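You operate a simulated robot arm through the tools that you are given. There is no shell and no other tool. Be economical: measure what you need, move in short steps, check, and stop when the job is done.

The job below is to be done with a simulated robot arm. You get a single attempt, and the scene is never put back.

JOB
Lay breakfast on the grey mat: oats and milk in the grey bowl, pink spoon beside it.
Fine: about half the oats and half the milk; canister and yellow jug go back where they stood; no spill.
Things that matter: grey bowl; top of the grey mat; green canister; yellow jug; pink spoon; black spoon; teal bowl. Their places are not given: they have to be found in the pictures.

It is judged by the outcome, as a careful person would: the job done as asked, and still so three seconds after it is handed in. It fails if anything else is knocked over, pushed out of place, dropped, spilled or broken.

ROBOT AND FRAMES
A 6-joint arm with a two-finger parallel gripper, fixed in place. Base frame: the origin is at the foot of the arm, x ahead of it, y to its left, z up; the work surface is at about z = 899. Units: mm, rad, N and s.
With the tool pointing down near the work surface it reaches from about 320 to 700 mm from the base axis. Its first joint turns from -2.897 to 2.897 rad. Payload 4.1 kg.
The tool frame sits at the grasp point between the pads (the TCP): z along the fingers, y along the line on which they close. The tips reach 23 mm beyond it. Largest opening 94 mm; finger width 38, thickness 10; the body of the gripper, 54 by 96 mm, starts 39 mm behind the TCP.
Orientation is told as [roll, pitch, yaw] about the base's x, y, z axes, in that order, counted from this pose: with the fingers straight down and closing along the base's y, the tool's x points along the base's -x, its y along +y and its z along -z.

CONTROLS
- The arm moves only by the tool move_arm. Its argument "deltas" is a list of rows, each a list of 3 entries, a list of its own where there are three numbers: the turn, a rotation vector about the tool's x, y, z in rad, then the shift along the tool's x, y, z in cm, then the finger opening in cm, from 0 to 9.4. In form: [[[ax, ay, az], [x, y, z], gripper], ...]. A call has 1 to 20 rows; each row is the pose to reach, as a shift and turn from the pose commanded when the call began, along the tool's axes at that moment. Rows are played at 5 a second. More than 50 mm and 0.15 rad between two rows, or a gripper value outside its range, and nothing of the call is played. A pose out of reach is approached as far as the arm can. The call stops where the force on the tool passes 40 N (or 10 N more than at its start, if that is more) or the arm is blocked; 0.2 s more then pass. Each finger travels about 45 mm/s and halts on what it meets, pressing with about 45 N; the grip force reading is that of the motor and also rises with nothing between the fingers. The clock runs only during rows and for 0.2 s after the last one: add rows that repeat a pose to give the fingers time. It gives the time, the measured TCP pose, the force on the tool (base axes), the opening and the grip force at its end, in the units of the frame above (readings bear some noise).
- Cameras (640 x 400 px; columns grow to the right, rows downward): "scene" is fixed at [48.5, -650.5, 1645.7]; the picture's right is [0.99, -0.15, 0.00], its down [-0.09, -0.59, -0.81] and it looks along [0.12, 0.80, -0.59] (base axes); focal length 326 px, centre (320, 200). "wrist" rides on the gripper at [-39, 0, -44] in the tool frame; the picture's right is [0.00, -1.00, 0.00], its down [0.97, 0.00, -0.24] and it looks along [0.24, 0.00, 0.97] (tool axes); focal length 218 px, centre (320, 200).
- capture(camera): a new picture of that camera. The clock stands still meanwhile.
- lift_body(by): slides the trunk up (or, below 0, down) by that many mm; the arm rides with it, the base frame stays. It gives what a move gives, with no picture.
- probe_pixels(camera, pixels): for up to 12 pixels [column, row] of the newest picture of that camera ("zoom" is the newest enlarged one), the place [x, y, z] in the base frame of the surface seen there, good to about 2 mm. The clock stands still meanwhile.
- close_up(camera, box): a new picture of the part [left, top, right, bottom] of that camera's present view, enlarged. The clock stands still meanwhile.
- hand_in(): hands the job in; it is judged then, once.

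Go step by step. Measure first, check grasps and placings, and put right what went wrong. The budget is 80 turns and 54 pictures, counting those below and the enlarged ones. Unless the task says otherwise, let go and move clear before handing in.

The tools are called as name(argument=value, ...) on one line, values as JSON. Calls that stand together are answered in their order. move_arm: Moves the arm, as the interface text tells. Its arguments: {"type":"object","properties":{"deltas":{"type":"array"}},"required":["deltas"]} The other tools are called the same way: lift_body (by) slides the trunk up or down; capture (camera) takes a picture; probe_pixels (camera, pixels) gives the place of the surface under pixels of a picture; close_up (camera, box) takes an enlarged picture of a part of a camera's view; hand_in () hands the job in.

At the start:

```text
time_s: 0.0
tool_pos: [402.7, 149.6, 1229.4]
orientation: [0.0, 0.0, -0.001]
ft_force: [0.0, 0.4, -0.9]
opening: 93.7
grip_force: 0.0
trunk travel left (down, up): [-500.0, 90.0]
```

scene: 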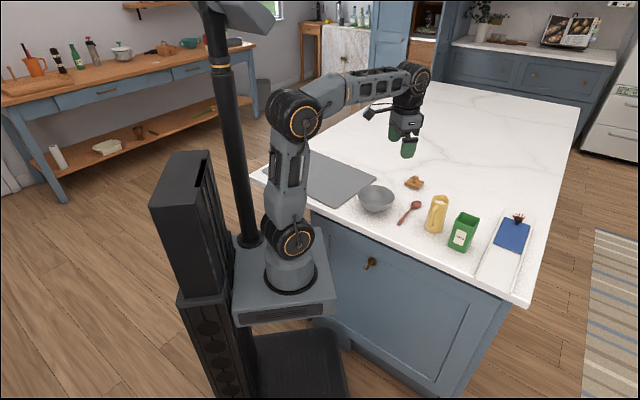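
wrist: 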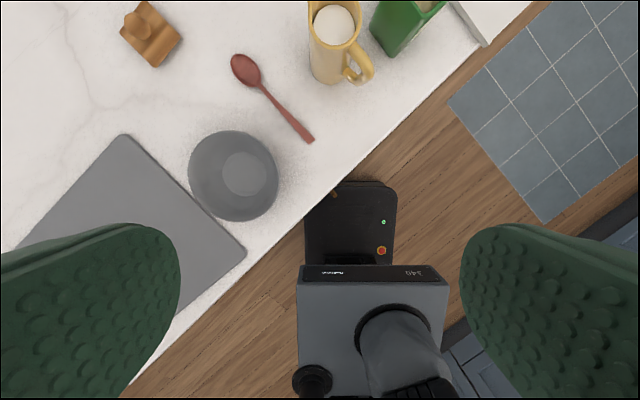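

The scene picture shows the grey mat near (340,180), bowl (376,198), spoon (410,212), jug (437,213) and canister (463,232). I'll enlarge these and measure them.

close_up(camera="scene", box=[240, 140, 560, 340])

capture(camera="wrist")

```text
2.00 times, centred on (400, 240) of scene
```

zoom: 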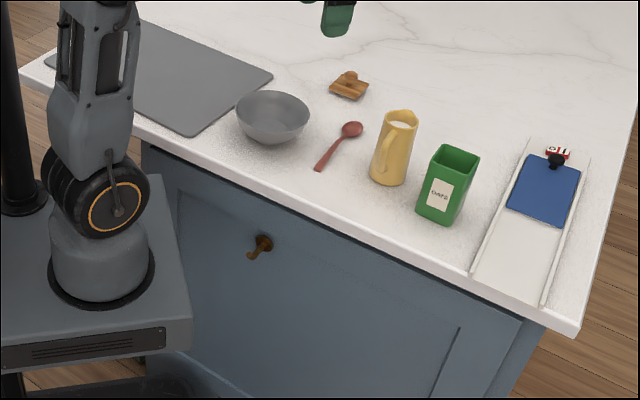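

```text
50 pictures are left
```

wrist: 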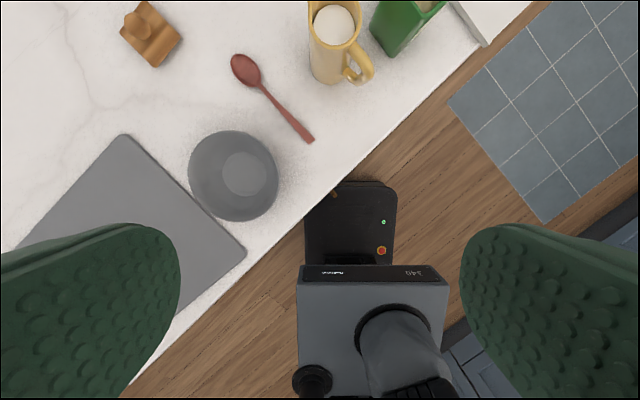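

The zoom shows everything clearly: mat, bowl (272,117), spoon (340,145), jug (395,147), canister (447,185). I'll probe these.

probe_pixels(camera="zoom", pixels=[[190, 135], [272, 75], [150, 115], [272, 92], [236, 105], [309, 115], [272, 138], [265, 117], [318, 168], [334, 145], [352, 129], [348, 88]])

probe_pixels(camera="zoom", pixels=[[404, 110], [387, 117], [416, 124], [401, 124], [388, 183], [374, 165], [433, 147], [479, 158], [468, 174], [427, 165], [418, 213], [447, 223]])

probe_pixels(camera="wrist", pixels=[[124, 136], [243, 255], [235, 133], [235, 219], [191, 175], [278, 178], [243, 173], [312, 138], [265, 92], [242, 68], [335, 20], [360, 70]])

```text
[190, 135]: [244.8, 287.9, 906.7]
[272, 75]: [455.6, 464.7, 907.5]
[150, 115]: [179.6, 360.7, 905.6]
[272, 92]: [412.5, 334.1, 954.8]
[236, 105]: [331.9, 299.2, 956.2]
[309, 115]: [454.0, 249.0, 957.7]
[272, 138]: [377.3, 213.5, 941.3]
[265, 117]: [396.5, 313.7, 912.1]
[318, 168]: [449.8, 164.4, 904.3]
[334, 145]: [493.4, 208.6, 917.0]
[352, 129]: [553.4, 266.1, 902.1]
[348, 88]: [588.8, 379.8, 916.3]
```

```text
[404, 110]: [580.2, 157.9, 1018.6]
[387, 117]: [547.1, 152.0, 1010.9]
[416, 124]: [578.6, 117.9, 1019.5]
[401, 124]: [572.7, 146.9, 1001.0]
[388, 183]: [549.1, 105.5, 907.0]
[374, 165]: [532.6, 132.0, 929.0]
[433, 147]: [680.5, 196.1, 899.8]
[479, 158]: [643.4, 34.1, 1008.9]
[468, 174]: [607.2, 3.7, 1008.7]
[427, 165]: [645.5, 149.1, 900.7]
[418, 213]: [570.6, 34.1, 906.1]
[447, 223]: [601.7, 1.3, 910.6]
```

```text
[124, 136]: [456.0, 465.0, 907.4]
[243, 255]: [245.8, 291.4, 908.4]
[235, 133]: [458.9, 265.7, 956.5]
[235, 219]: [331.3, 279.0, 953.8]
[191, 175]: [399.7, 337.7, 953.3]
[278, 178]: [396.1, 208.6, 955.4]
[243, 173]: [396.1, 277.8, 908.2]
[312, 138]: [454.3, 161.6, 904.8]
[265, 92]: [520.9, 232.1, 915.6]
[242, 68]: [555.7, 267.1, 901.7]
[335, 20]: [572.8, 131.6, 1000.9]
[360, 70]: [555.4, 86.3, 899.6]
```

Bowl centre is about (395,272), rim z 956 and radius 64, standing off the mat. I'll look closer at the jug, canister and spoon, and at the back table for the decoys.

close_up(camera="scene", box=[390, 180, 518, 260])

close_up(camera="scene", box=[0, 0, 288, 180])

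close_up(camera="wrist", box=[220, 0, 476, 160])

```text
5.00 times, centred on (454, 220) of scene
```

zoom: 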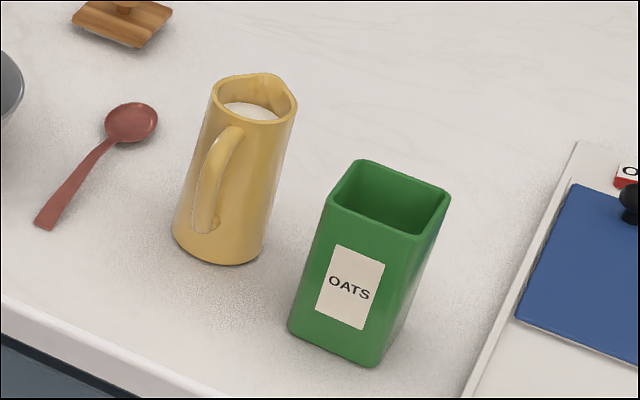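

```text
2.22 times, centred on (144, 90) of scene
```

zoom: 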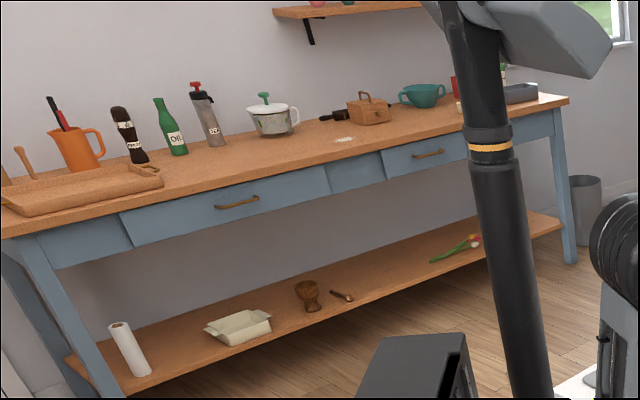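

```text
2.50 times, centred on (348, 80) of wrist
```

zoom: 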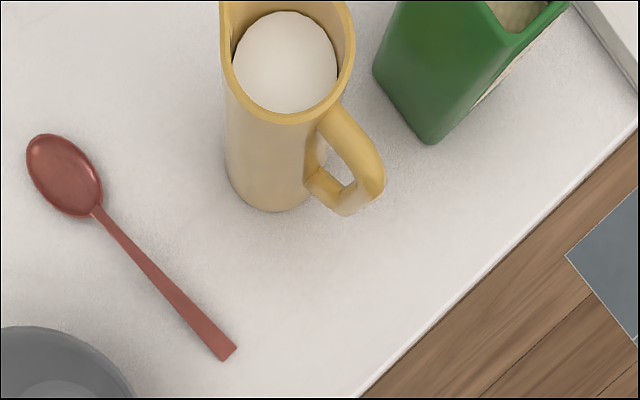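

Spoon, jug (spout at +x+y, handle at −x−y) and canister are clear; the teal bowl is out of the way on the back table. I'll measure bowl wall profile, spoon and mat extents.

probe_pixels(camera="wrist", pixels=[[276, 176], [272, 176], [268, 176], [262, 176], [255, 176], [248, 176], [40, 228], [90, 215], [312, 140], [285, 113], [235, 58], [258, 86]])

close_up(camera="scene", box=[250, 130, 442, 250])

```text
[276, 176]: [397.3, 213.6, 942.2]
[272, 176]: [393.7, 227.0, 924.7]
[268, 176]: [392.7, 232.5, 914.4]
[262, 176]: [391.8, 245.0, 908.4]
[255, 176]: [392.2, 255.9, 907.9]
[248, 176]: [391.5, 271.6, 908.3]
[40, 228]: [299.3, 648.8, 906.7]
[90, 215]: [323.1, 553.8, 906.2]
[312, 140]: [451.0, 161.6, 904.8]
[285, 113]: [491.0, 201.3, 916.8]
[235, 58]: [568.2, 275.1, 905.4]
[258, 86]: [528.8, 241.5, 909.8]
```

```text
3.33 times, centred on (346, 190) of scene
```

zoom: 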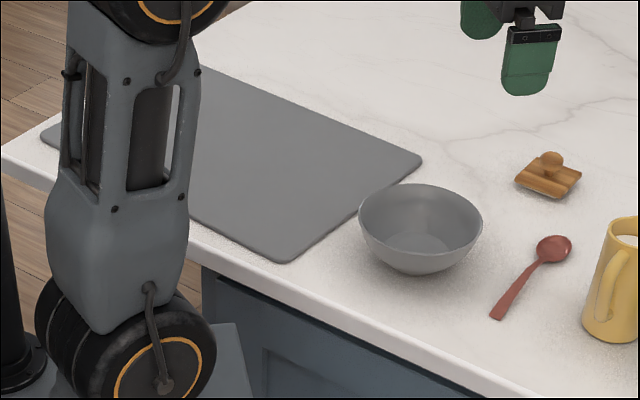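

Bowl wall leans about 30° outwards between z 925 and 956 on its −y side. I'll come over that rim with the tool rolled 0.4 rad to match and half-open fingers.

move_arm(deltas=[[[-0.08, 0, 0], [0.15, 0.6, 4.2], 5], [[-0.16, 0, 0], [0.31, 1.2, 8.4], 5], [[-0.24, 0, 0], [0.46, 1.8, 12.6], 5], [[-0.32, 0, 0], [0.62, 2.4, 16.8], 5], [[-0.4, 0, 0], [0.77, 2.94, 20.9], 5], [[-0.4, 0, 0], [0.77, 2.94, 20.9], 5]])

capture(camera="wrist")

```text
time_s: 1.4
tool_pos: [394.7, 181.6, 1020.4]
orientation: [0.4, 0.0, -0.001]
ft_force: [0.1, 0.0, 0.3]
opening: 49.9
grip_force: 0.1
trunk travel left (down, up): [-500.0, 90.0]
```

```text
45 pictures are left
```

wrist: 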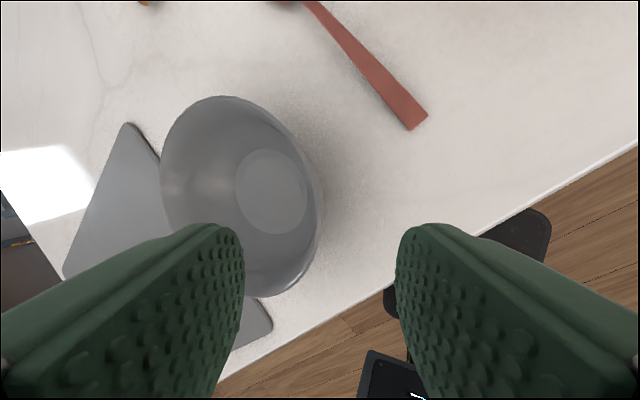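

The right rim of the bowl (322,200) lies between the fingers. Advancing and closing.

move_arm(deltas=[[[0, 0, 0], [0, -0.1, 2.6], 5], [[0, 0, 0], [0, -0.2, 5.3], 5], [[0, 0, 0], [0, -0.28, 7.9], 5], [[0, 0, 0], [0, -0.28, 7.9], 3], [[0, 0, 0], [0, -0.28, 7.9], 1], [[0, 0, 0], [0, -0.28, 7.9], 0], [[0, 0, 0], [0, -0.28, 7.9], 0], [[0, 0, 0], [0, -0.28, 7.9], 0]])

capture(camera="wrist")

```text
time_s: 3.2
tool_pos: [394.1, 208.9, 949.6]
orientation: [0.404, -0.006, 0.0]
ft_force: [-0.5, 12.9, 26.7]
opening: 17.4
grip_force: 44.8
trunk travel left (down, up): [-500.0, 90.0]
```

```text
44 pictures are left
```

wrist: 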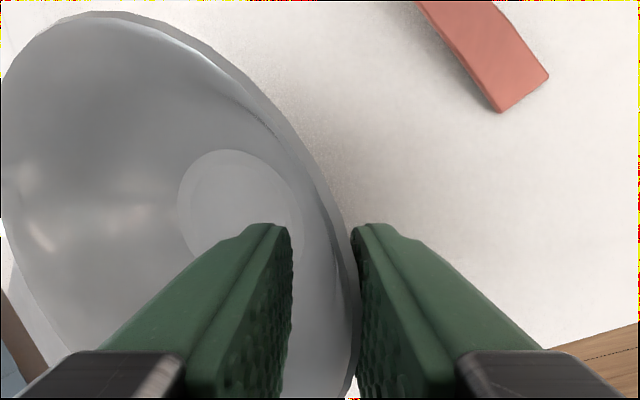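

The grip closes at 17 mm with about 29 N reaction, so it's somewhat misaligned. I'll open slightly, back off a few mm, tilt 0.12 rad more, and re-close.

move_arm(deltas=[[[0, 0, 0], [0, 0, 0], 3], [[0, 0, 0], [0, 0, -0.4], 3], [[-0.12, 0, 0], [0, 0, -0.6], 3], [[-0.12, 0, 0], [0, 0, -0.6], 1], [[-0.12, 0, 0], [0, 0, -0.6], 0], [[-0.12, 0, 0], [0, 0, -0.6], 0], [[-0.12, 0, 0], [0, 0, -0.6], 0]])

capture(camera="wrist")

```text
time_s: 4.8
tool_pos: [393.8, 204.8, 953.4]
orientation: [0.52, 0.001, 0.002]
ft_force: [0.3, 0.7, 3.5]
opening: 14.4
grip_force: 44.9
trunk travel left (down, up): [-500.0, 90.0]
```

```text
43 pictures are left
```

wrist: 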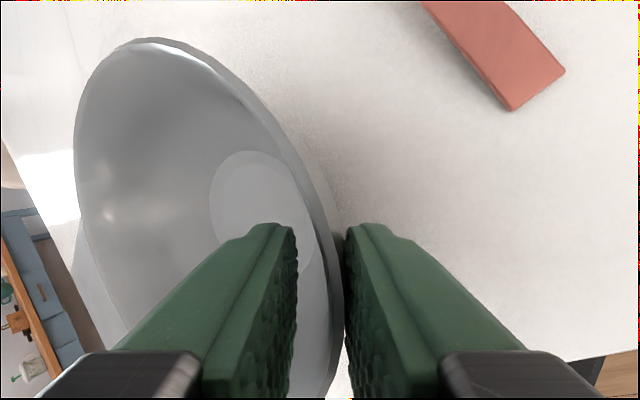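

Reaction now 3.5 N with opening 14.4: a good grip on the wall. Lifting 40 mm and checking.

move_arm(deltas=[[[0, 0, 0], [0, 0.5, -0.87], 0], [[0, 0, 0], [0, 1.0, -1.74], 0], [[0, 0, 0], [0, 2.0, -3.47], 0], [[0, 0, 0], [0, 2.0, -3.47], 0]])

close_up(camera="scene", box=[250, 110, 442, 230])

```text
time_s: 5.8
tool_pos: [395.4, 205.2, 993.6]
orientation: [0.52, 0.001, 0.001]
ft_force: [-1.0, 0.8, -2.8]
opening: 14.5
grip_force: 44.7
trunk travel left (down, up): [-500.0, 90.0]
```

```text
3.33 times, centred on (346, 170) of scene
```

zoom: 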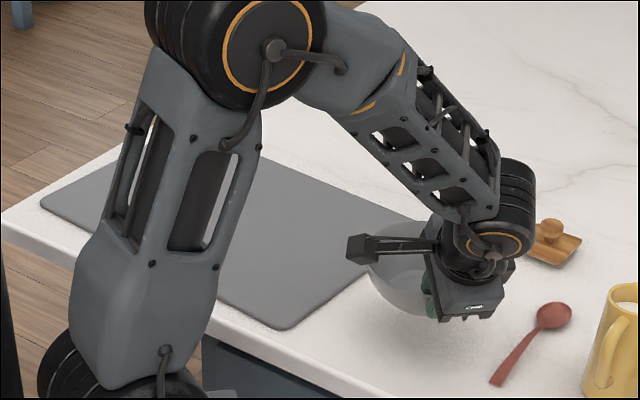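

The bowl hangs level in the gripper, clear of the table. I'll measure the mat's left corner (42,205) and edges before placing.

probe_pixels(camera="zoom", pixels=[[45, 206], [280, 325], [265, 160], [250, 250], [290, 230], [340, 195], [395, 290], [375, 255]])

```text
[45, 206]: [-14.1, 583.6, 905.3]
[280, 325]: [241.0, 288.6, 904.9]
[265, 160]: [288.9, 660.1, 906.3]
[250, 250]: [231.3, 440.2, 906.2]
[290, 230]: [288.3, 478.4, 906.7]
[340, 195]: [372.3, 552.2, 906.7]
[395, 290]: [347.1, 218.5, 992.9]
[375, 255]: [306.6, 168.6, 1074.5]
```

The mat is about 273 × 392 mm with its corner at (246,290). I'll carry the bowl to centre (305,483), then lower it.

move_arm(deltas=[[[0, 0, 0], [1.125, 2.29, 1.31], 0], [[0, 0, 0], [2.25, 4.58, 2.62], 0], [[0, 0, 0], [3.375, 6.87, 3.93], 0], [[0, 0, 0], [4.5, 9.16, 5.25], 0], [[0, 0, 0], [5.625, 11.44, 6.56], 0], [[0, 0, 0], [6.75, 13.73, 7.87], 0], [[0, 0, 0], [7.875, 16.02, 9.18], 0], [[0, 0, 0], [9.0, 18.31, 10.49], 0], [[0, 0, 0], [9.0, 18.31, 10.49], 0], [[0, 0, 0], [9.0, 17.56, 11.79], 0], [[0, 0, 0], [9.0, 17.06, 12.66], 0]])

close_up(camera="scene", box=[250, 110, 442, 230])

```text
time_s: 8.2
tool_pos: [305.5, 415.6, 966.5]
orientation: [0.519, 0.001, 0.0]
ft_force: [0.8, -0.8, -3.0]
opening: 14.4
grip_force: 44.8
trunk travel left (down, up): [-500.0, 90.0]
```

```text
3.33 times, centred on (346, 170) of scene
```

zoom: 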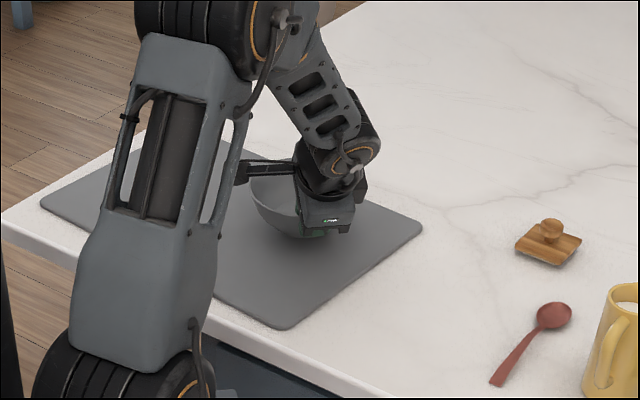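

The bowl is over the mat. Lowering the last 5 mm, opening, and retreating along the tool axis.

move_arm(deltas=[[[0, 0, 0], [0, -0.1, 0.17], 0], [[0, 0, 0], [0, -0.2, 0.35], 0], [[0, 0, 0], [0, -0.25, 0.45], 0], [[0, 0, 0], [0, -0.25, 0.45], 1.5], [[0, 0, 0], [0, -0.25, 0.45], 3], [[0, 0, 0], [0, -0.25, 0.45], 4], [[0, 0, 0], [0, -0.25, 0.45], 4], [[0, 0, 0], [0, -0.25, -1.5], 4], [[0, 0, 0], [0, -0.25, -4.5], 4], [[0, 0, 0], [0, -0.25, -8.5], 5], [[0, 0, 0], [0, -0.25, -12.5], 6], [[0, 0, 0], [0, -0.25, -12.5], 6]])

capture(camera="wrist")

```text
time_s: 10.8
tool_pos: [305.8, 349.7, 1076.1]
orientation: [0.52, 0.0, -0.001]
ft_force: [-0.7, 0.1, 1.0]
opening: 60.0
grip_force: 0.1
trunk travel left (down, up): [-500.0, 90.0]
```

```text
40 pictures are left
```

wrist: 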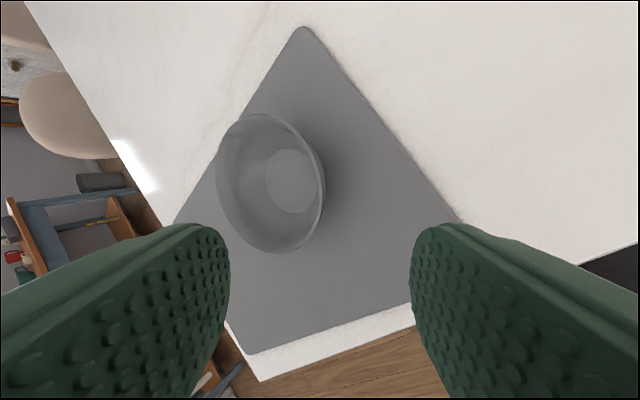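

The bowl stands on the mat. Next, the spoon: straightening the tool, then yawing 0.785 to close across the handle near (503,214).

move_arm(deltas=[[[0.13, 0, 0], [-2.4, -1.72, -0.52], 6], [[0.26, 0, 0], [-4.75, -3.44, -1.04], 5], [[0.39, 0, 0], [-7.1, -5.16, -1.56], 4], [[0.52, 0, 0], [-9.5, -6.88, -2.09], 3], [[0.52, 0, 0], [-9.5, -6.88, -2.09], 3]])

move_arm(deltas=[[[0, 0, -0.131], [-1.72, -1.1, 1], 3], [[0, 0, -0.262], [-3.43, -2.2, 2], 3], [[0, 0, -0.393], [-5.15, -3.3, 3], 3], [[0, 0, -0.524], [-6.87, -4.4, 4], 3], [[0, 0, -0.654], [-8.58, -5.5, 5], 3], [[0, 0, -0.785], [-10.3, -6.6, 6], 3], [[0, 0, -0.785], [-10.3, -6.6, 6], 3]])

capture(camera="wrist")

probe_pixels(camera="wrist", pixels=[[320, 120], [320, 160], [320, 200], [320, 230], [320, 260], [320, 290]])

```text
time_s: 12.0
tool_pos: [400.7, 282.2, 1061.3]
orientation: [-0.001, 0.0, 0.001]
ft_force: [0.0, -0.6, -0.8]
opening: 29.9
grip_force: 0.0
trunk travel left (down, up): [-500.0, 90.0]
```

```text
time_s: 13.6
tool_pos: [502.8, 216.8, 998.6]
orientation: [0.002, 0.001, 0.788]
ft_force: [-0.6, 0.5, -0.1]
opening: 30.2
grip_force: 0.1
trunk travel left (down, up): [-500.0, 90.0]
```

```text
39 pictures are left
```

wrist: 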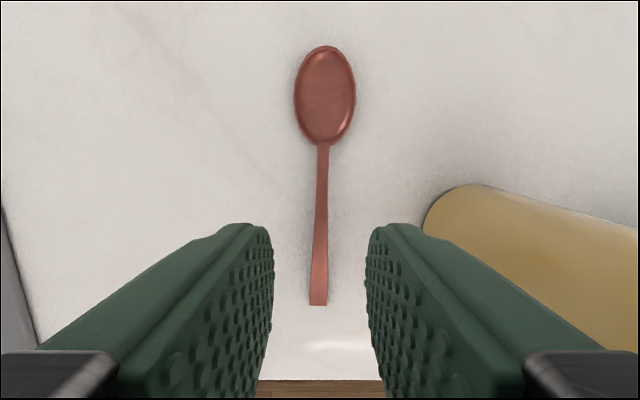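

```text
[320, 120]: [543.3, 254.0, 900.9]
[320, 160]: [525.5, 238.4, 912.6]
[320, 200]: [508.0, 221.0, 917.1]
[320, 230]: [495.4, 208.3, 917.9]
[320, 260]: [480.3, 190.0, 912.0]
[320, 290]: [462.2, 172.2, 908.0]
```

The spoon is aligned between the fingers, top z≈917 at the grip point; the jug clears by about 24 mm. Descending and gripping.

move_arm(deltas=[[[0, 0, 0], [0, 0, 2.5], 3], [[0, 0, 0], [0, 0, 5], 3], [[0, 0, 0], [0, 0, 7.2], 3], [[0, 0, 0], [0, 0, 7.2], 1], [[0, 0, 0], [0, 0, 7.2], 0], [[0, 0, 0], [0, 0, 7.2], 0], [[0, 0, 0], [0, 0, 6.2], 0], [[0, 0, 0], [0, 0, 2.5], 0], [[0, 0, 0], [0, 0, -1], 0], [[0, 0, 0], [0, 0, -5], 0]])

capture(camera="wrist")

```text
time_s: 15.8
tool_pos: [501.8, 216.8, 1050.0]
orientation: [0.0, 0.0, 0.785]
ft_force: [0.1, 0.0, -0.4]
opening: 8.1
grip_force: 45.0
trunk travel left (down, up): [-500.0, 90.0]
```

```text
38 pictures are left
```

wrist: 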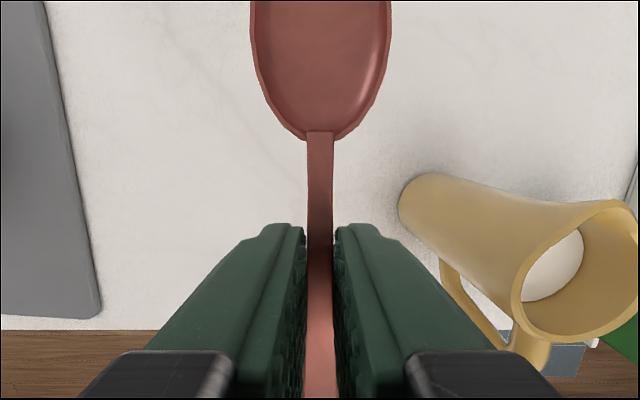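

The spoon is held firmly (opening 8.1). Carrying it to the mat at about (219,398), turning it to lie beside the bowl.

move_arm(deltas=[[[0, 0, -0.124], [0.6, 2.73, 0], 0], [[0, 0, -0.248], [1.2, 5.47, 0], 0], [[0, 0, -0.3725], [1.8, 8.2, 0], 0], [[0, 0, -0.497], [2.4, 10.93, 0], 0], [[0, 0, -0.621], [3.0, 13.67, 0], 0], [[0, 0, -0.745], [3.6, 16.4, 0], 0], [[0, 0, -0.869], [4.2, 19.13, 0], 0], [[0, 0, -0.993], [4.8, 21.87, 0], 0], [[0, 0, -1.1175], [5.4, 24.6, 0], 0], [[0, 0, -1.242], [6.0, 27.33, 0], 0], [[0, 0, -1.366], [6.6, 30.07, 0], 0], [[0, 0, -1.49], [7.21, 32.8, 0], 0], [[0, 0, -1.49], [7.21, 32.8, 0], 0]])

capture(camera="wrist")

capture(camera="scene")

```text
time_s: 18.6
tool_pos: [219.3, 396.4, 1049.1]
orientation: [0.0, -0.001, 2.277]
ft_force: [-0.7, -0.4, -0.7]
opening: 8.0
grip_force: 44.7
trunk travel left (down, up): [-500.0, 90.0]
```

```text
37 pictures are left
```

wrist: 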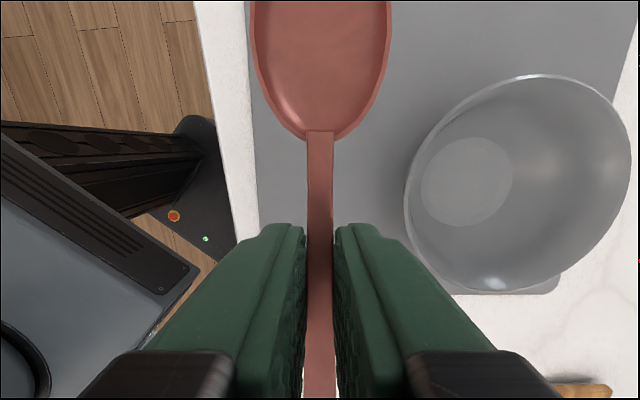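

```text
36 pictures are left
```

scene: 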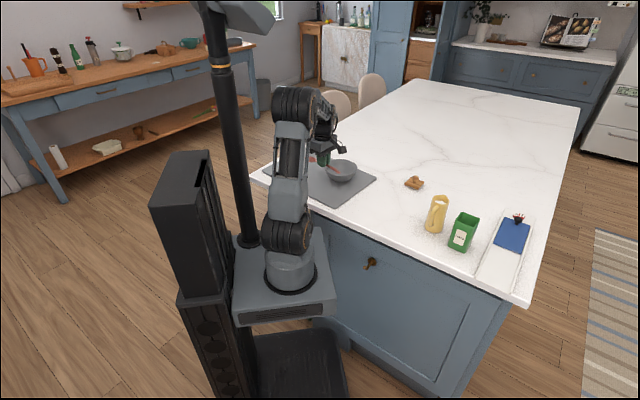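

The spoon hangs over the mat, with the bowl's near rim at (405,195) on its right. I'll measure the bowl and mat here before lowering.

probe_pixels(camera="wrist", pixels=[[406, 190], [631, 160], [530, 76], [500, 290], [466, 182], [256, 200], [350, 180], [555, 287]])

```text
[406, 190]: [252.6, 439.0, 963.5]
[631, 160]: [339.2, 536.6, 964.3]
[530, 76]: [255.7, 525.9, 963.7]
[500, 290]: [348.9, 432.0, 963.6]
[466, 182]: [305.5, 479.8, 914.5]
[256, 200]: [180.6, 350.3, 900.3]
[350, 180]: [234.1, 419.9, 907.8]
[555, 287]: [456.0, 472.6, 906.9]
```

Bowl centre is (304,481). Lowering the spoon onto the mat, releasing, and rising.

move_arm(deltas=[[[0, 0, 0], [0, 0, 4], 0], [[0, 0, 0], [0, 0, 8], 0], [[0, 0, 0], [0, 0, 10.5], 0], [[0, 0, 0], [0, 0, 11.4], 0], [[0, 0, 0], [0, 0, 11.4], 0], [[0, 0, 0], [0, 0, 11.4], 1.5], [[0, 0, 0], [0, 0, 11.4], 2.5], [[0, 0, 0], [0, 0, 11.4], 2.5], [[0, 0, 0], [0, 0, 9], 2.5], [[0, 0, 0], [0, 0, 5], 2.5], [[0, 0, 0], [0, 0, 1], 2.5], [[0, 0, 0], [0, 0, -4], 2.5], [[0, 0, 0], [0, 0, -9], 2.5], [[0, 0, 0], [0, 0, -9], 2.5]])

capture(camera="wrist")

```text
time_s: 21.6
tool_pos: [220.9, 394.9, 1138.6]
orientation: [0.001, 0.001, 2.277]
ft_force: [0.2, 0.0, 0.0]
opening: 24.9
grip_force: 0.0
trunk travel left (down, up): [-500.0, 90.0]
```

```text
35 pictures are left
```

wrist: 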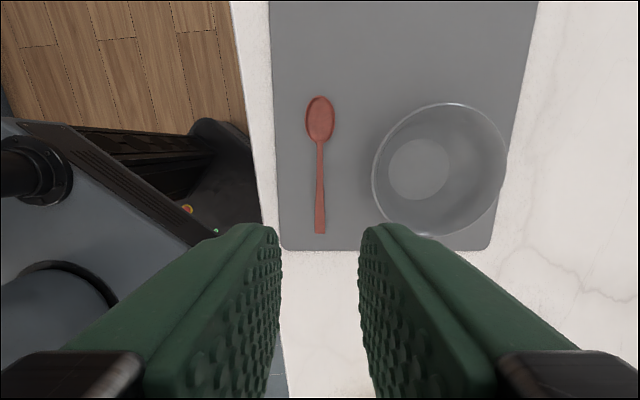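

Bowl and spoon lie well on the mat. Now I'll move above jug and canister to look into them.

move_arm(deltas=[[[0, 0, 0.142], [2.87, -0.34, -0.4], 4], [[0, 0, 0.284], [5.75, -0.68, -0.8], 5], [[0, 0, 0.427], [8.62, -1.0, -1.1], 6], [[0, 0, 0.569], [11.5, -1.35, -1.5], 7], [[0, 0, 0.711], [14.4, -1.7, -1.9], 8], [[0, 0, 0.854], [17.25, -2.0, -2.3], 9], [[0, 0, 0.996], [20.1, -2.4, -2.6], 9], [[0, 0, 1.138], [23, -2.7, -3], 9], [[0, 0, 1.28], [25.9, -3.0, -3.4], 9], [[0, 0, 1.423], [28.75, -3.4, -3.8], 9], [[0, 0, 1.565], [31.6, -3.7, -4.1], 9], [[0, 0, 1.707], [34.5, -4.05, -4.5], 9], [[0, 0, 1.85], [37.4, -4.4, -4.9], 9], [[0, 0, 1.992], [40.25, -4.7, -5.2], 9], [[0, 0, 2.134], [43.1, -5.1, -5.6], 9], [[0, 0, 2.277], [46, -5.4, -6], 9], [[0, 0, 2.277], [46, -5.4, -6], 9]])

capture(camera="wrist")

```text
time_s: 25.2
tool_pos: [559.0, 81.2, 1197.5]
orientation: [0.001, 0.0, -0.004]
ft_force: [-0.3, -0.2, 0.2]
opening: 89.9
grip_force: 0.0
trunk travel left (down, up): [-500.0, 90.0]
```

```text
34 pictures are left
```

wrist: 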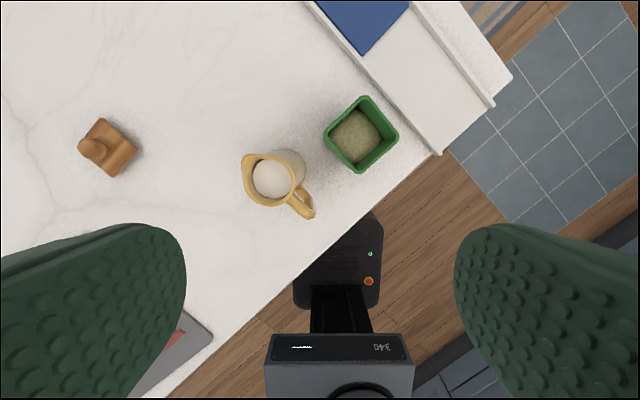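

close_up(camera="wrist", box=[230, 80, 422, 200])

```text
3.33 times, centred on (326, 140) of wrist
```

zoom: 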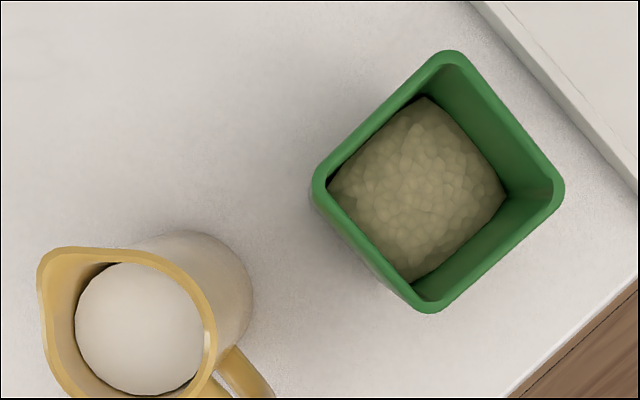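

The zoom shows oats grains in the square canister and milk in the jug, with the spout at upper left (50,250). I'll measure rims, corners and levels.

probe_pixels(camera="zoom", pixels=[[450, 55], [318, 190], [430, 308], [559, 190], [385, 115], [500, 115], [415, 180], [360, 200], [480, 190], [410, 260], [425, 115], [440, 180]])

probe_pixels(camera="zoom", pixels=[[43, 256], [203, 350], [130, 250], [42, 310], [140, 330], [105, 300], [235, 290], [60, 370], [240, 375], [180, 270], [490, 10], [620, 160]])

probe_pixels(camera="wrist", pixels=[[244, 157], [292, 187], [313, 215], [305, 200], [272, 205], [247, 185], [275, 153], [299, 158], [440, 152], [310, 218], [298, 190], [304, 175]])

```text
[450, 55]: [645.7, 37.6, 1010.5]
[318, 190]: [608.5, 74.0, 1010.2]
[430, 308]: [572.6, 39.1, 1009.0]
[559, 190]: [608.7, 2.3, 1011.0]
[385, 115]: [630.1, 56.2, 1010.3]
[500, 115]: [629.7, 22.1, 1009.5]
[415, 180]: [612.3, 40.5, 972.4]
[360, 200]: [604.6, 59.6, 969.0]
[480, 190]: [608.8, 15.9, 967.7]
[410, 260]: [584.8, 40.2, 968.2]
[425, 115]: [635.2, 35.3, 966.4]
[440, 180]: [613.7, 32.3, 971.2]
```

```text
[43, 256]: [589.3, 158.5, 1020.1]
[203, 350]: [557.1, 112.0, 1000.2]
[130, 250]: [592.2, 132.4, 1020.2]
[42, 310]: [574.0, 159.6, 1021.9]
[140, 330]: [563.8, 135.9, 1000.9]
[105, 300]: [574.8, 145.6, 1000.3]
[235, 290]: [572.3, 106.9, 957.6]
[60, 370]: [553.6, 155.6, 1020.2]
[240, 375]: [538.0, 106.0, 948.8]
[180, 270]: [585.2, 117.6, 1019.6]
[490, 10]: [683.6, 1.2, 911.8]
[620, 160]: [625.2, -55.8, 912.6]
```

```text
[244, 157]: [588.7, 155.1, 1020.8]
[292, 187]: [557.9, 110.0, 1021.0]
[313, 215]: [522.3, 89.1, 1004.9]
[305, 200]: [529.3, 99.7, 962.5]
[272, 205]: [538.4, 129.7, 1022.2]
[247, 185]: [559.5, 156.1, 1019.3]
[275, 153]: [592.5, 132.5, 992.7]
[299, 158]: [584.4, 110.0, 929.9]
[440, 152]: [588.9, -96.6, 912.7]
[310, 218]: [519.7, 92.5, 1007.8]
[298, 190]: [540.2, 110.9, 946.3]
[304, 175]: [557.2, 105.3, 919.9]
```

Canister centre is (609,38), sides at 45°, rim z 1010, oats level about 970. The jug's centre is (566,134) with the spout at azimuth 45°. I'll take the canister from the base side, with a nearly horizontal approach along azimuth 45°.

move_arm(deltas=[[[0, 0, -0.131], [1.0, -2.33, 0.83], 8], [[0, 0, -0.262], [2.0, -4.67, 1.67], 8], [[0, 0, -0.393], [3.0, -7.0, 2.5], 8], [[0, 0, -0.524], [4.0, -9.33, 3.33], 8], [[0, 0, -0.654], [5.0, -11.67, 4.17], 8], [[0, 0, -0.785], [6.0, -14, 5], 8], [[0, 0, -0.785], [6.0, -14, 5], 8]])

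move_arm(deltas=[[[0, -0.132, 0], [-0.06, -0.09, 1.47], 8], [[0, -0.264, 0], [-0.13, -0.18, 2.94], 8], [[0, -0.396, 0], [-0.19, -0.28, 4.41], 8], [[0, -0.528, 0], [-0.26, -0.37, 5.88], 8], [[0, -0.66, 0], [-0.32, -0.46, 7.35], 8], [[0, -0.793, 0], [-0.38, -0.55, 8.82], 8], [[0, -0.925, 0], [-0.45, -0.64, 10.29], 8], [[0, -1.057, 0], [-0.51, -0.74, 11.76], 8], [[0, -1.189, 0], [-0.58, -0.83, 13.23], 8], [[0, -1.321, 0], [-0.64, -0.92, 14.7], 8], [[0, -1.321, 0], [-0.64, -0.92, 14.7], 8]])

capture(camera="wrist")

close_up(camera="scene", box=[330, 140, 586, 300])

```text
time_s: 26.8
tool_pos: [497.9, -57.7, 1148.4]
orientation: [-0.001, 0.0, 0.786]
ft_force: [0.8, -0.7, 0.5]
opening: 80.0
grip_force: 0.1
trunk travel left (down, up): [-500.0, 90.0]
```

```text
time_s: 29.2
tool_pos: [508.3, -61.0, 1000.6]
orientation: [-0.002, -1.322, 0.785]
ft_force: [0.9, -0.5, -0.4]
opening: 80.0
grip_force: 0.0
trunk travel left (down, up): [-500.0, 90.0]
```

```text
32 pictures are left
```

wrist: 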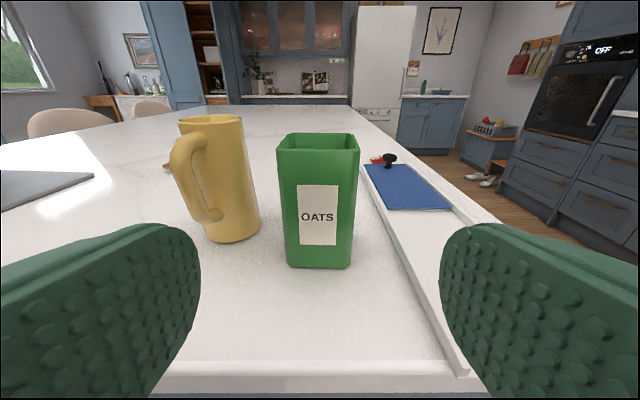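

```text
2.50 times, centred on (458, 220) of scene
```

zoom: 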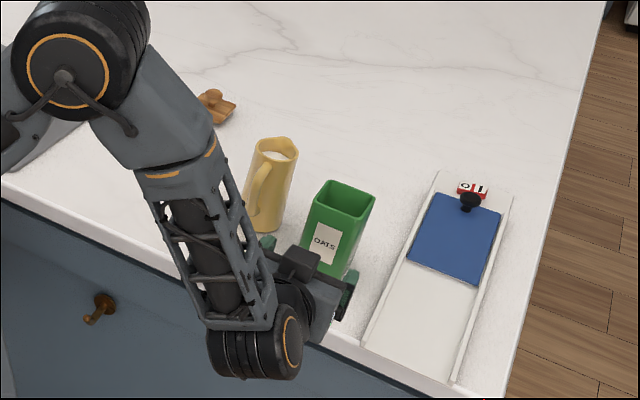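

The canister is centred between the fingers (319,200), and the jug clears on the left. Advancing 135 mm straight and closing.

move_arm(deltas=[[[0, 0, 0], [0, 0, 3], 8], [[0, 0, 0], [0, -0.05, 6], 8], [[0, 0, 0], [-0.05, -0.1, 9], 8], [[0, 0, 0], [-0.09, -0.1, 11.5], 8], [[0, 0, 0], [-0.09, -0.1, 13.5], 8], [[0, 0, 0], [-0.09, -0.1, 13.5], 8]])

capture(camera="wrist")

```text
time_s: 30.4
tool_pos: [596.6, 21.6, 969.0]
orientation: [0.016, -1.312, 0.754]
ft_force: [-28.2, -24.0, 13.9]
opening: 80.1
grip_force: 0.1
trunk travel left (down, up): [-500.0, 90.0]
stopped in row 6: the force on the tool passed its limit (the readings are from after the stop); the commanded pose is now the measured one
```

```text
30 pictures are left
```

wrist: 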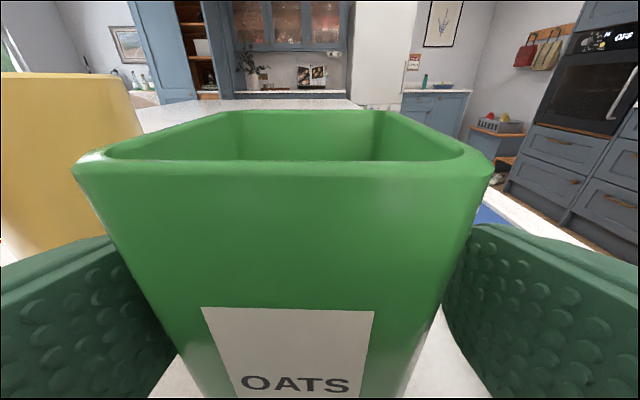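

The move stopped at row 6 with about 40 N pushing back; the tool drifted slightly right. I'll look at what touched.

close_up(camera="scene", box=[390, 170, 550, 270])

```text
4.00 times, centred on (470, 220) of scene
```

zoom: 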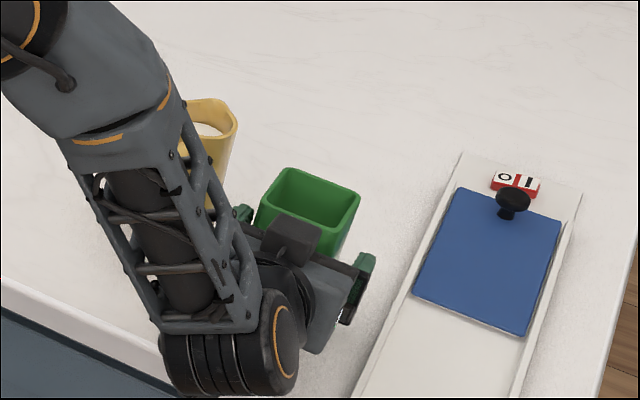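

probe_pixels(camera="zoom", pixels=[[288, 170], [358, 197], [262, 222], [342, 245], [300, 225], [290, 250], [200, 385], [255, 390], [237, 125], [215, 100], [225, 180], [185, 150]])

```text
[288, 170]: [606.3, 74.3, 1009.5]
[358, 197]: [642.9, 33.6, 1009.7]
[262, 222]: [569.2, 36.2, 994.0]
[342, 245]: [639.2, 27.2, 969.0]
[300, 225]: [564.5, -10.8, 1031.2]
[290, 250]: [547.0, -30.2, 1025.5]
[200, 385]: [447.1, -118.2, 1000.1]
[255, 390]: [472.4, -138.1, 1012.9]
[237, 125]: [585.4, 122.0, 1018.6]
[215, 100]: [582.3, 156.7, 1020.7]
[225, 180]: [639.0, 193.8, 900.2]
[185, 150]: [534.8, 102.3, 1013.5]
```

close_up(camera="scene", box=[405, 215, 501, 275])

probe_pixels(camera="zoom", pixels=[[250, 60], [290, 120], [330, 200], [120, 330], [180, 240], [225, 180], [225, 300], [350, 140], [420, 250], [60, 330], [160, 370], [300, 330]])

```text
6.67 times, centred on (453, 245) of scene
```

zoom: 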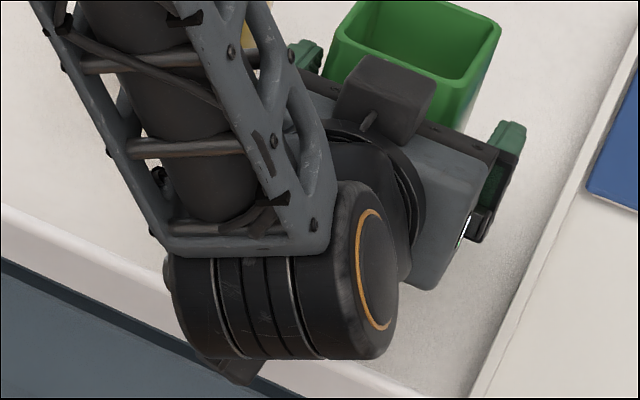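

```text
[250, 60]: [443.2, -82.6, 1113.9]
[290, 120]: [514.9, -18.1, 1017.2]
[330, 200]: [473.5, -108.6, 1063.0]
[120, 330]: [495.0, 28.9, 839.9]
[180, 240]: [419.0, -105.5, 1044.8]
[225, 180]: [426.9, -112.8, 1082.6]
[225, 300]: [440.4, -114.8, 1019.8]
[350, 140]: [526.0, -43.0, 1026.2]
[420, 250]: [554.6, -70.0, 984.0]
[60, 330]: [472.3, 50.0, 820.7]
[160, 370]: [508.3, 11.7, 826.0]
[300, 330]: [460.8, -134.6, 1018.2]
```

Neither jug nor canister seems displaced. I'll back off 2 cm and check the force and picture.

move_arm(deltas=[[[0, 0, 0], [0, 0, -1], 8], [[0, 0, 0], [0, 0, -2], 8], [[0, 0, 0], [0, 0, -2], 8]])

capture(camera="wrist")

probe_pixels(camera="wrist", pixels=[[100, 170], [480, 170], [290, 220], [60, 260], [500, 260], [20, 120], [290, 190], [200, 180], [380, 180]])

```text
time_s: 31.2
tool_pos: [587.1, 11.2, 974.4]
orientation: [0.018, -1.315, 0.76]
ft_force: [-0.2, 0.0, -0.6]
opening: 79.9
grip_force: 0.0
trunk travel left (down, up): [-500.0, 90.0]
```

```text
27 pictures are left
```

wrist: 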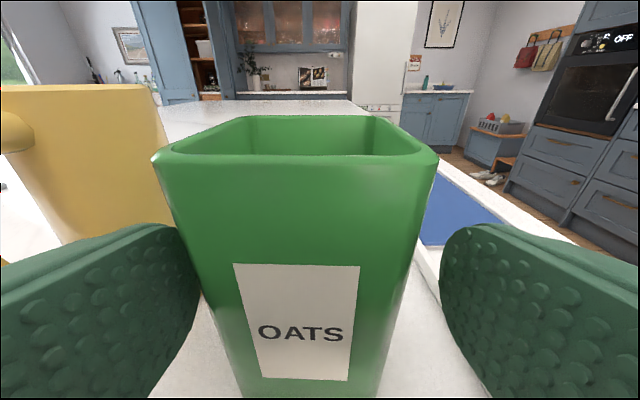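

```text
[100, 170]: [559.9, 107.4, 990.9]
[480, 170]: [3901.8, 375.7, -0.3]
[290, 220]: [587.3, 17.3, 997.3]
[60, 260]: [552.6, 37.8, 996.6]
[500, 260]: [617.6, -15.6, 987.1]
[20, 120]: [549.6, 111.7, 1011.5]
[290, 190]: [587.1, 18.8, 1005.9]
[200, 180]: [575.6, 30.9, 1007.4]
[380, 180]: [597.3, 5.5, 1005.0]
```

Force vanished on backing off and nothing has moved; the block is probably a wrist limit. The tips already overlap the canister enough, so I'll move in gently 11 mm, centre by 3.5 mm, and watch the force.

move_arm(deltas=[[[0, 0, 0], [0, 0.2, 0.3], 8], [[0, 0, 0], [0, 0.35, 0.6], 8], [[0, 0, 0], [0, 0.35, 0.9], 8], [[0, 0, 0], [0, 0.35, 1.1], 8], [[0, 0, 0], [0, 0.35, 1.1], 8]])

```text
time_s: 32.4
tool_pos: [592.1, 22.7, 971.7]
orientation: [0.018, -1.314, 0.76]
ft_force: [0.1, 0.1, -0.5]
opening: 80.1
grip_force: 0.1
trunk travel left (down, up): [-500.0, 90.0]
```

No force now, and the tips reach the canister's middle. Closing the fingers.

move_arm(deltas=[[[0, 0, 0], [0, 0, 0.2], 7], [[0, 0, 0], [0, 0, 0.2], 6], [[0, 0, 0], [0, 0, 0.2], 5], [[0, 0, 0], [0, 0, 0.2], 4], [[0, 0, 0], [0, 0, 0.2], 4], [[0, 0, 0], [0, 0, 0.2], 4]])

capture(camera="wrist")

```text
time_s: 33.8
tool_pos: [593.6, 23.9, 971.3]
orientation: [0.016, -1.313, 0.762]
ft_force: [0.1, -0.8, 0.2]
opening: 59.6
grip_force: 45.1
trunk travel left (down, up): [-500.0, 90.0]
```

```text
26 pictures are left
```

wrist: 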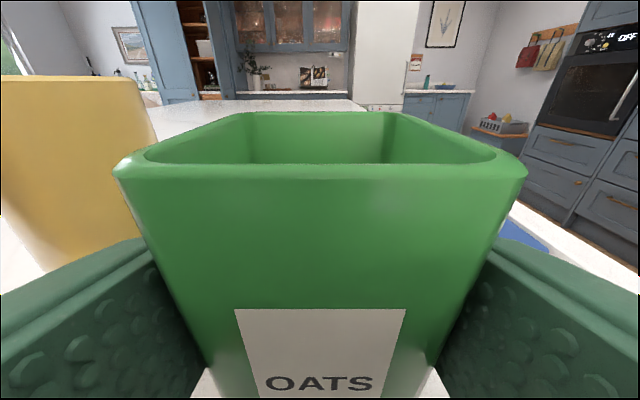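

The canister is gripped firmly (59.6 mm, 45 N). Lifting it straight up 150 mm.

move_arm(deltas=[[[0, 0, 0], [-0.97, 0, -0.25], 4], [[0, 0, 0], [-2.9, 0, -0.77], 4], [[0, 0, 0], [-5.8, 0, -1.53], 4], [[0, 0, 0], [-8.7, 0, -2.3], 4], [[0, 0, 0], [-11.6, 0, -3.06], 4], [[0, 0, 0], [-13.5, 0, -3.57], 4], [[0, 0, 0], [-14.5, 0, -3.83], 4], [[0, 0, 0], [-14.5, 0, -3.83], 4]])

close_up(camera="scene", box=[330, 130, 586, 290])

```text
time_s: 35.6
tool_pos: [594.7, 23.5, 1121.9]
orientation: [0.019, -1.312, 0.759]
ft_force: [0.2, -0.6, -2.2]
opening: 59.9
grip_force: 44.5
trunk travel left (down, up): [-500.0, 90.0]
```

```text
2.50 times, centred on (458, 210) of scene
```

zoom: 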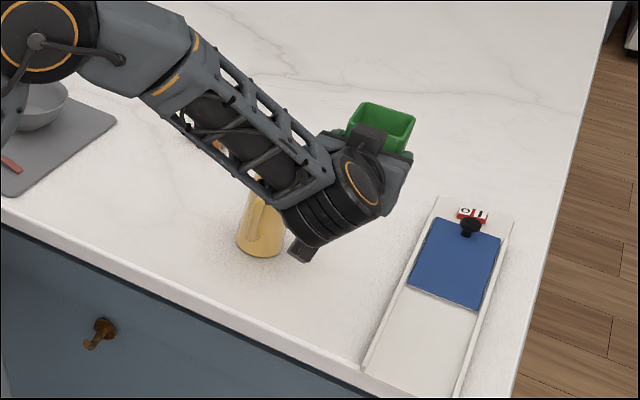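

Canister is up level; the jug stands untouched. Now carrying it to beside the bowl while turning 30°.

move_arm(deltas=[[[-0.029, 0, -0.0075], [-0.18, 2.57, 0.69], 4], [[-0.057, 0, -0.015], [-0.37, 5.13, 1.39], 4], [[-0.086, 0, -0.0226], [-0.55, 7.7, 2.08], 4], [[-0.114, 0, -0.03], [-0.73, 10.27, 2.77], 4], [[-0.143, 0, -0.0377], [-0.91, 12.84, 3.46], 4], [[-0.1715, 0, -0.045], [-1.1, 15.4, 4.16], 4], [[-0.2, 0, -0.0528], [-1.28, 17.97, 4.85], 4], [[-0.229, 0, -0.06], [-1.46, 20.54, 5.54], 4], [[-0.257, 0, -0.068], [-1.65, 23.1, 6.24], 4], [[-0.286, 0, -0.0754], [-1.83, 25.67, 6.93], 4], [[-0.314, 0, -0.083], [-2.01, 28.24, 7.62], 4], [[-0.343, 0, -0.09], [-2.19, 30.8, 8.31], 4], [[-0.3715, 0, -0.098], [-2.38, 33.37, 9.01], 4], [[-0.4, 0, -0.1055], [-2.56, 35.94, 9.7], 4], [[-0.429, 0, -0.113], [-2.74, 38.5, 10.39], 4], [[-0.457, 0, -0.12], [-2.92, 41.08, 11.08], 4], [[-0.486, 0, -0.128], [-3.1, 43.64, 11.78], 4], [[-0.514, 0, -0.1357], [-3.29, 46.2, 12.47], 4], [[-0.514, 0, -0.1357], [-3.29, 46.2, 12.47], 4]])

capture(camera="wrist")

close_up(camera="scene", box=[250, 90, 458, 220])

```text
time_s: 39.6
tool_pos: [359.6, 443.2, 1121.6]
orientation: [0.014, -1.313, 1.297]
ft_force: [0.0, -0.4, -1.9]
opening: 59.6
grip_force: 44.6
trunk travel left (down, up): [-500.0, 90.0]
```

```text
24 pictures are left
```

wrist: 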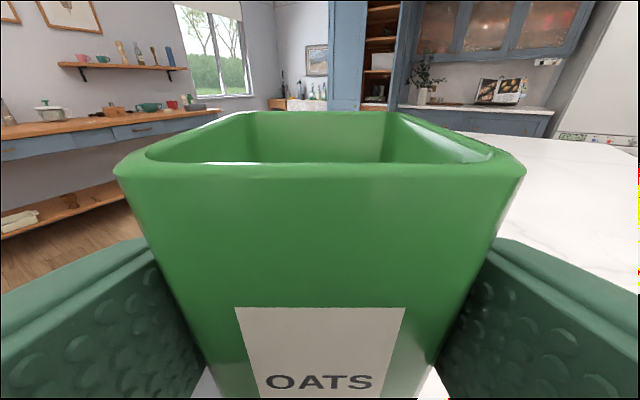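

```text
3.08 times, centred on (354, 155) of scene
```

zoom: 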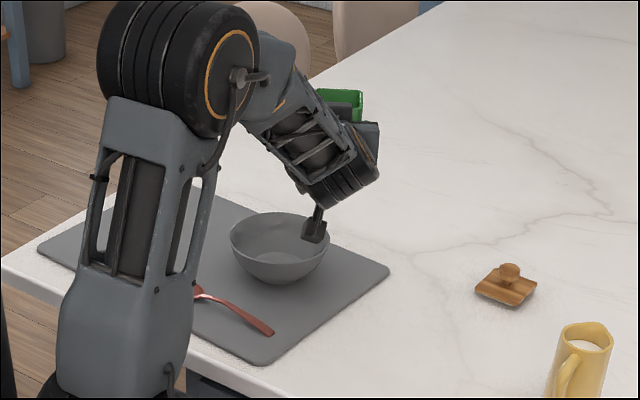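

There is a small box hanging under the wrist at zoom (315,232); I'll locate it, along with the canister rim, before lowering.

probe_pixels(camera="zoom", pixels=[[315, 235], [318, 215], [370, 165], [340, 92], [360, 100], [270, 214], [325, 260], [232, 240]])

probe_pixels(camera="wrist", pixels=[[120, 170], [520, 170], [240, 113], [395, 113], [320, 165], [320, 250], [160, 280], [478, 280]])

```text
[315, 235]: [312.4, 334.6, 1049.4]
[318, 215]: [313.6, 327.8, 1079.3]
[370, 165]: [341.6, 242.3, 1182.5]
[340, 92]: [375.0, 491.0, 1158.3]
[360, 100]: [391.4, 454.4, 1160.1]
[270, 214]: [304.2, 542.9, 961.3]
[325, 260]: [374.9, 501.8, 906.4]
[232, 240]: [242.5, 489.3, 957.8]
```

```text
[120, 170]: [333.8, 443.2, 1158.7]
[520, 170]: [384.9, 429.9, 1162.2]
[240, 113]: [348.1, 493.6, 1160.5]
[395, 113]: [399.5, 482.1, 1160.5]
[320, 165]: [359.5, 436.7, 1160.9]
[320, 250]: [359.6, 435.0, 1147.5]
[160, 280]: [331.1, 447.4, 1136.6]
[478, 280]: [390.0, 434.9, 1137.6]
```

That box hangs 72 mm below the TCP axis, which explains the earlier block at the table edge; tilting swings it away from the bowl. I'll tilt to 0.98 rad with the lip held above the bowl's near inside, lowering to lip z≈1048.

move_arm(deltas=[[[0.036, 0, -0.135], [1.16, -0.51, 0.31], 4], [[0.071, 0, -0.271], [2.26, -0.98, 0.6], 4], [[0.107, 0, -0.406], [3.31, -1.37, 0.87], 4], [[0.143, 0, -0.5415], [4.29, -1.68, 1.13], 4], [[0.1785, 0, -0.677], [5.25, -1.91, 1.38], 4], [[0.214, 0, -0.812], [6.18, -2.06, 1.63], 4], [[0.25, 0, -0.948], [7.1, -2.11, 1.87], 4], [[0.25, 0, -0.948], [7.1, -2.11, 1.87], 4]])

close_up(camera="scene", box=[282, 110, 410, 190])

```text
time_s: 41.4
tool_pos: [456.0, 443.8, 1212.4]
orientation: [-1.272, -0.63, 2.537]
ft_force: [0.1, -0.2, -1.9]
opening: 59.6
grip_force: 44.9
out of reach, approached as far as the arm can: row 3, 4, 5, 6, 7, 8
trunk travel left (down, up): [-500.0, 90.0]
```

```text
5.00 times, centred on (346, 150) of scene
```

zoom: 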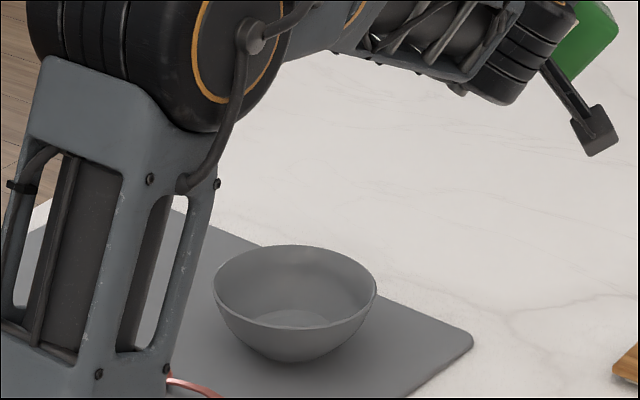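

The arm could not follow the tilt (a wrist limit, with the tool out of the arm's plane) and drifted to (456,444,1212) tilted 0.88 rad. I'll reverse the tilt immediately to upright.

move_arm(deltas=[[[-0.036, 0, 0.135], [-0.81, -0.7, -0.21], 4], [[-0.071, 0, 0.271], [-1.61, -1.41, -0.43], 4], [[-0.107, 0, 0.406], [-2.42, -2.11, -0.64], 4], [[-0.143, 0, 0.5415], [-3.23, -2.81, -0.85], 4], [[-0.1785, 0, 0.677], [-4.04, -3.51, -1.06], 4], [[-0.214, 0, 0.812], [-4.84, -4.22, -1.28], 4], [[-0.25, 0, 0.948], [-5.65, -4.92, -1.49], 4], [[-0.25, 0, 0.948], [-5.65, -4.92, -1.49], 4]])

capture(camera="scene")

```text
time_s: 43.2
tool_pos: [452.1, 451.7, 1287.9]
orientation: [0.287, -1.22, 1.074]
ft_force: [-0.1, -0.3, -2.2]
opening: 59.8
grip_force: 45.1
trunk travel left (down, up): [-500.0, 90.0]
```

```text
21 pictures are left
```

scene: 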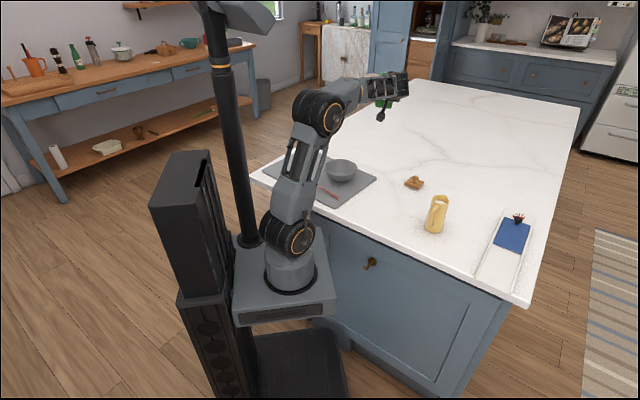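

Nothing spilled and the canister is nearly upright again at height. I'll take it to a hover with the tool in the arm's own plane (azimuth 50°) so the pour needs only the last joint's roll.

move_arm(deltas=[[[0.06, -0.0126, 0.006], [2.53, 1.1, 0.22], 4], [[0.119, -0.025, 0.012], [5.07, 2.19, 0.44], 4], [[0.179, -0.038, 0.018], [7.6, 3.29, 0.66], 4], [[0.238, -0.05, 0.0235], [10.14, 4.38, 0.88], 4], [[0.298, -0.063, 0.029], [12.67, 5.48, 1.1], 4], [[0.357, -0.076, 0.035], [15.2, 6.57, 1.3], 4], [[0.417, -0.088, 0.041], [17.7, 7.67, 1.53], 4], [[0.4765, -0.101, 0.047], [20.28, 8.76, 1.75], 4], [[0.4765, -0.101, 0.047], [20.28, 8.76, 1.75], 4]])

```text
time_s: 45.2
tool_pos: [389.7, 401.4, 1134.9]
orientation: [0.063, -1.293, 0.902]
ft_force: [0.2, 0.3, -1.2]
opening: 59.9
grip_force: 44.9
out of reach, approached as far as the arm can: row 6, 7, 8, 9
trunk travel left (down, up): [-500.0, 90.0]
```

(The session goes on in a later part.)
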